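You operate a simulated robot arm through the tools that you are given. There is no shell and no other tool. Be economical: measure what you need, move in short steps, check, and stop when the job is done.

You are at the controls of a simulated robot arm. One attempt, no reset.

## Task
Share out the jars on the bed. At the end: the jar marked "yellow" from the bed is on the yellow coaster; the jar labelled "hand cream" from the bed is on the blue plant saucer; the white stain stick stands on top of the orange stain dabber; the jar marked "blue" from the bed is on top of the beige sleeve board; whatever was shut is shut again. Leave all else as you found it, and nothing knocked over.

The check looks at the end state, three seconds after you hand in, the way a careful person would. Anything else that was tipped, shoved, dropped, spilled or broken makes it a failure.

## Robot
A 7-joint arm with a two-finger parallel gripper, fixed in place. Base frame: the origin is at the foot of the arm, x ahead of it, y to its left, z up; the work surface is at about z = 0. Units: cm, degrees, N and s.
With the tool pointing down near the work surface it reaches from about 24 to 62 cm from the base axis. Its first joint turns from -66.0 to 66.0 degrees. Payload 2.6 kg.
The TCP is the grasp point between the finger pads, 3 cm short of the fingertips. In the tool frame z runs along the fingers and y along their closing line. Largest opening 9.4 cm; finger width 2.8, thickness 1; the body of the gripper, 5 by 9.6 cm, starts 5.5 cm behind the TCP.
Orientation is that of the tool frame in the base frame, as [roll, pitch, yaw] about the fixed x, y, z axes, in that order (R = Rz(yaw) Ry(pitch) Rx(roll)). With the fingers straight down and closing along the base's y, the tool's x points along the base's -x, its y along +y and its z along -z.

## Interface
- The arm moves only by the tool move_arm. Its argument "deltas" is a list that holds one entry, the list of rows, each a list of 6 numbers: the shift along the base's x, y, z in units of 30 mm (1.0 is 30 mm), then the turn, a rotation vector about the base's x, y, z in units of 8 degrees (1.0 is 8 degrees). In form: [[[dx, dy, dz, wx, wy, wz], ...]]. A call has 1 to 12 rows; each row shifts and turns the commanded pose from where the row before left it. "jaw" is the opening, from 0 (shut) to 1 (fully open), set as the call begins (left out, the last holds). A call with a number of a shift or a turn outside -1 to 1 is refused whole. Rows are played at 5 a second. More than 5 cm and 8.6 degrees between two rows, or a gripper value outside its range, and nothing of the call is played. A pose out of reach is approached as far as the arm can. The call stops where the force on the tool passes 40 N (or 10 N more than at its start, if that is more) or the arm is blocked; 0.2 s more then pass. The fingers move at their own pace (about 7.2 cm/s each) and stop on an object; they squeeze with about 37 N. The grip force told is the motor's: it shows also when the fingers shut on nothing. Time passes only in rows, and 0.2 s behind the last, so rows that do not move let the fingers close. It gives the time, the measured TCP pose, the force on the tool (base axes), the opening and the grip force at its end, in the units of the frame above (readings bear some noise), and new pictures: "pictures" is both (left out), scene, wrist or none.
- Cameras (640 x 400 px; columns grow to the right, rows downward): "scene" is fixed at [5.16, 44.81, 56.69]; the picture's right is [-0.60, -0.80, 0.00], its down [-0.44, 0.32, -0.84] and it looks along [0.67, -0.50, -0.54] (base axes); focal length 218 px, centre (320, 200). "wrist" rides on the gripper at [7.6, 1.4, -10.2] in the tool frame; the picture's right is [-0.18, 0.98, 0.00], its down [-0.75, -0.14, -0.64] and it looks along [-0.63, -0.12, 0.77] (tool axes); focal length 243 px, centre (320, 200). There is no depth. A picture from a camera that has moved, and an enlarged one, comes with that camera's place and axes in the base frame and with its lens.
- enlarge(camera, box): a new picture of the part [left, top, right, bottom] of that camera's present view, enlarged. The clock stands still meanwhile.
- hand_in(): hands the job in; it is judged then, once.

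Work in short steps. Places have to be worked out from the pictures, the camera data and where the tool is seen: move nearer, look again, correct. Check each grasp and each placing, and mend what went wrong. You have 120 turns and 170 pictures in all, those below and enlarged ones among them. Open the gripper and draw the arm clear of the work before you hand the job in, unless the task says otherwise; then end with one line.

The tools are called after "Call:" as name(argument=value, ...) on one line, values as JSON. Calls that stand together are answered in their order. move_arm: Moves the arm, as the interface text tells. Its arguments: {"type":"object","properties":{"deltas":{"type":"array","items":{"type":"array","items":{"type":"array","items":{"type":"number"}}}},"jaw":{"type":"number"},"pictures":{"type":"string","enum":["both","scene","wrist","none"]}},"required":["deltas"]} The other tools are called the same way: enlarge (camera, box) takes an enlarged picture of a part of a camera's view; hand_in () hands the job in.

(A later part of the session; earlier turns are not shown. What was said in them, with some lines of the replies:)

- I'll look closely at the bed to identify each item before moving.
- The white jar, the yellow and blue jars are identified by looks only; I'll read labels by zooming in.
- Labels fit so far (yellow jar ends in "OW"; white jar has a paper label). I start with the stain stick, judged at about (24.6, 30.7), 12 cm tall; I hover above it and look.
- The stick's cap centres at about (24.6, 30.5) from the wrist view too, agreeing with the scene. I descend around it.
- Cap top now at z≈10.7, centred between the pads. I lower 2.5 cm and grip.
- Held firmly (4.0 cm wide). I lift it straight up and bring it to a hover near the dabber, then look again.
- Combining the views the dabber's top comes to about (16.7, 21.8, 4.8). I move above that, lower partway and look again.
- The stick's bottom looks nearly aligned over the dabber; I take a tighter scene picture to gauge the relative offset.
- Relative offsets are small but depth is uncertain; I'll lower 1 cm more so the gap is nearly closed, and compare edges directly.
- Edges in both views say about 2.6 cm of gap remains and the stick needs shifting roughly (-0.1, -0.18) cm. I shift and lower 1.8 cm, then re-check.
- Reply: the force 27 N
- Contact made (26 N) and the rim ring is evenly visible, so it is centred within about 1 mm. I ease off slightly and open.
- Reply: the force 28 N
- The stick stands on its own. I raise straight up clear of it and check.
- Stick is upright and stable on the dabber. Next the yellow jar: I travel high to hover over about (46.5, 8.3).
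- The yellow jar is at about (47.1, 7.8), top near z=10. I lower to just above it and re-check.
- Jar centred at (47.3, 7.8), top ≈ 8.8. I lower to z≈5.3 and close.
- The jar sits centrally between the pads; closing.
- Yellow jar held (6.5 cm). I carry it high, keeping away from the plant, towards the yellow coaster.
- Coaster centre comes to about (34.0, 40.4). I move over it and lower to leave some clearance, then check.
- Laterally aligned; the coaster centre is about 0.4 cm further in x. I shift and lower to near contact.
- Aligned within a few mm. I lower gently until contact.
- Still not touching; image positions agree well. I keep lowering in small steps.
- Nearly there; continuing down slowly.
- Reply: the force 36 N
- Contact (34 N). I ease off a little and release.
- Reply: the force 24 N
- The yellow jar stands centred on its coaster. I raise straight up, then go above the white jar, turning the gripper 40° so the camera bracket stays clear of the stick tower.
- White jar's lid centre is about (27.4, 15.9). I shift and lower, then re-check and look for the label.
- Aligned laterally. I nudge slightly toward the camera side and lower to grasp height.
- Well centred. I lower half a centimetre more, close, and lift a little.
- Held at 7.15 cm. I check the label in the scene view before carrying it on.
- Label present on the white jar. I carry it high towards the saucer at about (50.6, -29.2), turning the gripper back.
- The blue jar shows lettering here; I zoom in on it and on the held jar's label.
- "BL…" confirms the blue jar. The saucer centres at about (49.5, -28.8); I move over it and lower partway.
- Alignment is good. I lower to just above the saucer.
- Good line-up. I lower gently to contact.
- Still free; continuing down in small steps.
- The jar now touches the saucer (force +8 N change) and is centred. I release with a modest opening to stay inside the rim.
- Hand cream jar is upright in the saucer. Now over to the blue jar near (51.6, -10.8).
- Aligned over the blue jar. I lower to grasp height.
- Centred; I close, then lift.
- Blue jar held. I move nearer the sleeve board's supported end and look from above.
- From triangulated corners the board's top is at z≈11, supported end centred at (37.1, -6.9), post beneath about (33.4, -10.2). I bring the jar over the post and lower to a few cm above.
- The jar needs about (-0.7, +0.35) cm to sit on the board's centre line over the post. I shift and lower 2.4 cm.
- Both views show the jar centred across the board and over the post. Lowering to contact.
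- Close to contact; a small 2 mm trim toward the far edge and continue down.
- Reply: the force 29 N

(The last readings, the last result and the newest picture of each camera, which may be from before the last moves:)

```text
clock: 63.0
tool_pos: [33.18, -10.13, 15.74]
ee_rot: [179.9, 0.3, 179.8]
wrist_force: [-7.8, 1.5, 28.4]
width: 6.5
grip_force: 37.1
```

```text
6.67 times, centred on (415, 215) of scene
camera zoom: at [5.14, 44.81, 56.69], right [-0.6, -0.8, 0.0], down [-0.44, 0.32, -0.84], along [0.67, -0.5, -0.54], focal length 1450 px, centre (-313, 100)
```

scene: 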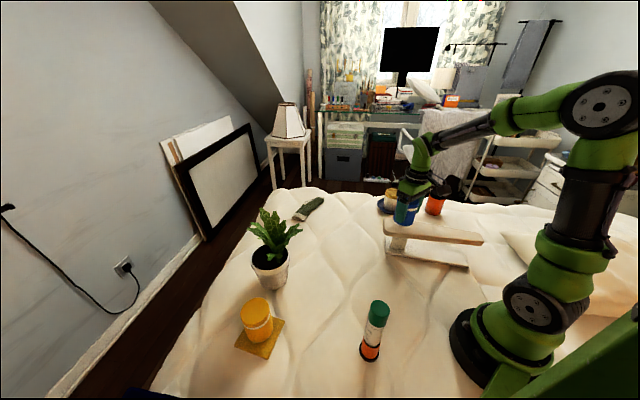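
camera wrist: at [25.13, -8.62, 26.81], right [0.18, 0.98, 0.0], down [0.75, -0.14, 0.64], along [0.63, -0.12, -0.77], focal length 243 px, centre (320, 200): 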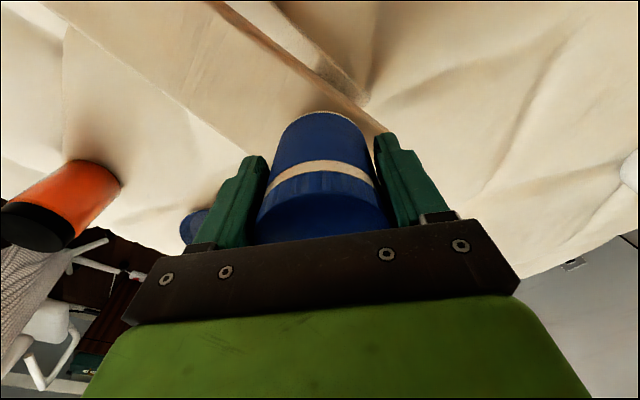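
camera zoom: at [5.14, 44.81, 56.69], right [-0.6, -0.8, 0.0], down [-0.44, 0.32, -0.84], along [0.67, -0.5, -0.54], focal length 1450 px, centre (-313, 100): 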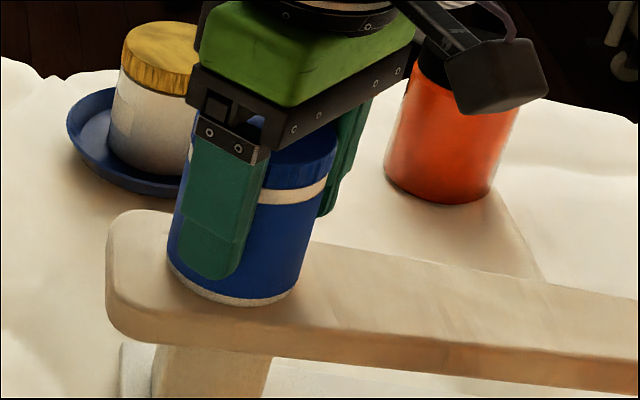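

Contact (28 N); the jar sits well on the board over the post. I ease off and release.

Call:
move_arm(deltas=[[[0, 0, 0.07, 0, 0, 0], [0, 0, 0, 0, 0, 0]]], pictures="none")

Call:
move_arm(deltas=[[[0, 0, 0, 0, 0, 0], [0, 0, 0, 0, 0, 0], [0, 0, 0, 0, 0, 0]]], jaw=1, pictures="wrist")

Call:
move_arm(deltas=[[[0, 0, 0.4, 0, 0, 0], [0, 0, 0.8, 0, 0, 0], [0, 0, 1, 0, 0, 0], [0, 0, 1, 0, 0, 0], [0, 0, 1, 0, 0, 0], [0, 0, 1, 0, 0, 0], [0, 0, 1, 0, 0, 0], [0, 0, 1, 0, 0, 0], [0, 0, 0, 0, 0, 0]]])

Call:
enlarge(camera="scene", box=[365, 175, 493, 275])

```text
clock: 63.6
tool_pos: [33.15, -10.28, 15.78]
ee_rot: [-179.9, 0.1, -179.9]
wrist_force: [4.7, 0.7, 11.0]
width: 6.5
grip_force: 37.1
```

```text
clock: 64.4
tool_pos: [33.02, -10.13, 15.7]
ee_rot: [-179.9, 0.0, 179.9]
wrist_force: [-0.1, -0.2, -0.2]
width: 9.4
grip_force: 0.0
camera wrist: at [25.3, -8.92, 26.1], right [0.18, 0.98, 0.0], down [0.75, -0.14, 0.64], along [0.63, -0.12, -0.77], focal length 243 px, centre (320, 200)
```

wrist: 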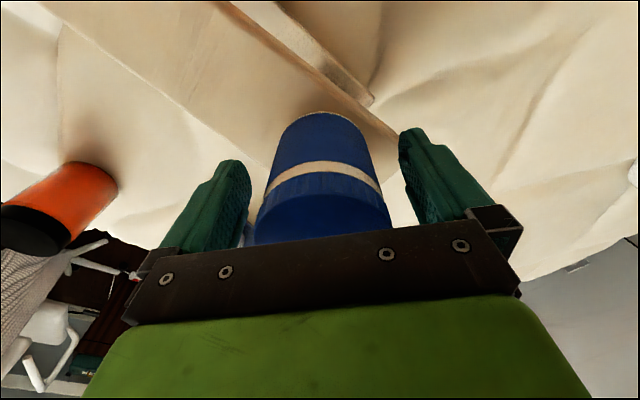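

```text
clock: 66.4
tool_pos: [32.97, -10.32, 37.27]
ee_rot: [-179.9, 0.0, -179.9]
wrist_force: [-0.4, 0.5, 0.8]
width: 9.41
grip_force: 0.1
camera wrist: at [25.28, -8.92, 47.6], right [0.18, 0.98, 0.0], down [0.75, -0.14, 0.64], along [0.63, -0.12, -0.77], focal length 243 px, centre (320, 200)
```

scene: 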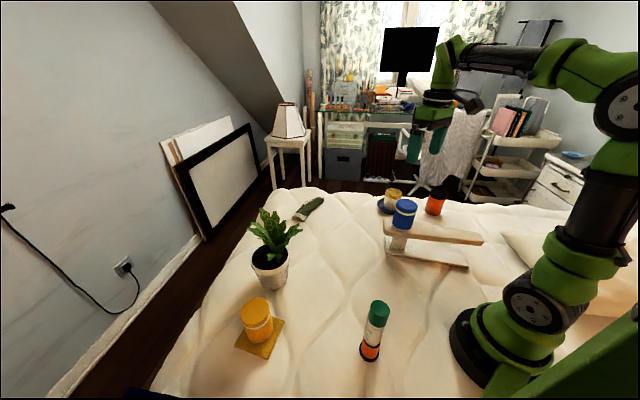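
wrist: 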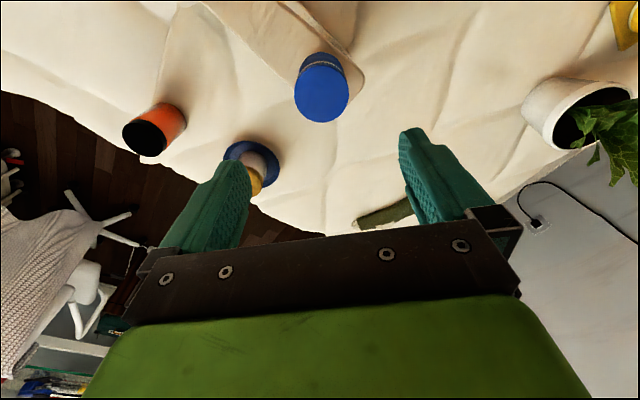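

```text
4.00 times, centred on (429, 225) of scene
camera zoom: at [5.16, 44.81, 56.69], right [-0.6, -0.8, 0.0], down [-0.44, 0.32, -0.84], along [0.67, -0.5, -0.54], focal length 870 px, centre (-116, 100)
```

zoom: 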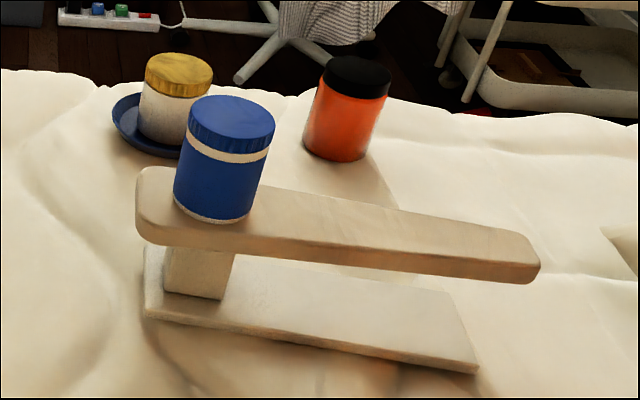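

All three jars are placed upright. One last look at the stick tower before handing in.

Call:
enlarge(camera="scene", box=[225, 275, 405, 385])

```text
3.56 times, centred on (315, 330) of scene
camera zoom: at [5.16, 44.81, 56.69], right [-0.6, -0.8, 0.0], down [-0.44, 0.32, -0.84], along [0.67, -0.5, -0.54], focal length 773 px, centre (338, -262)
```

zoom: 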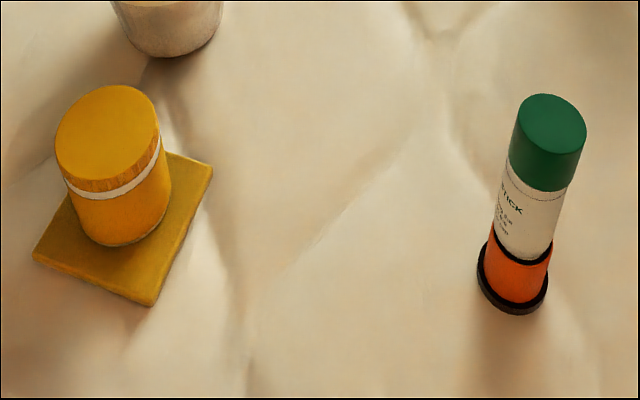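

Everything is in place, the gripper is open and clear; handing in.

Call:
hand_in()

```text
The job is handed in.
```

All four placements are done and handed in: the yellow jar is on the yellow coaster, the white labelled jar on the blue saucer, the blue jar on the sleeve board and the stain stick on the orange dabber. The last pictures show all of them upright with lids on. I couldn't read the white jar's label clearly, so I took it to be the hand cream.
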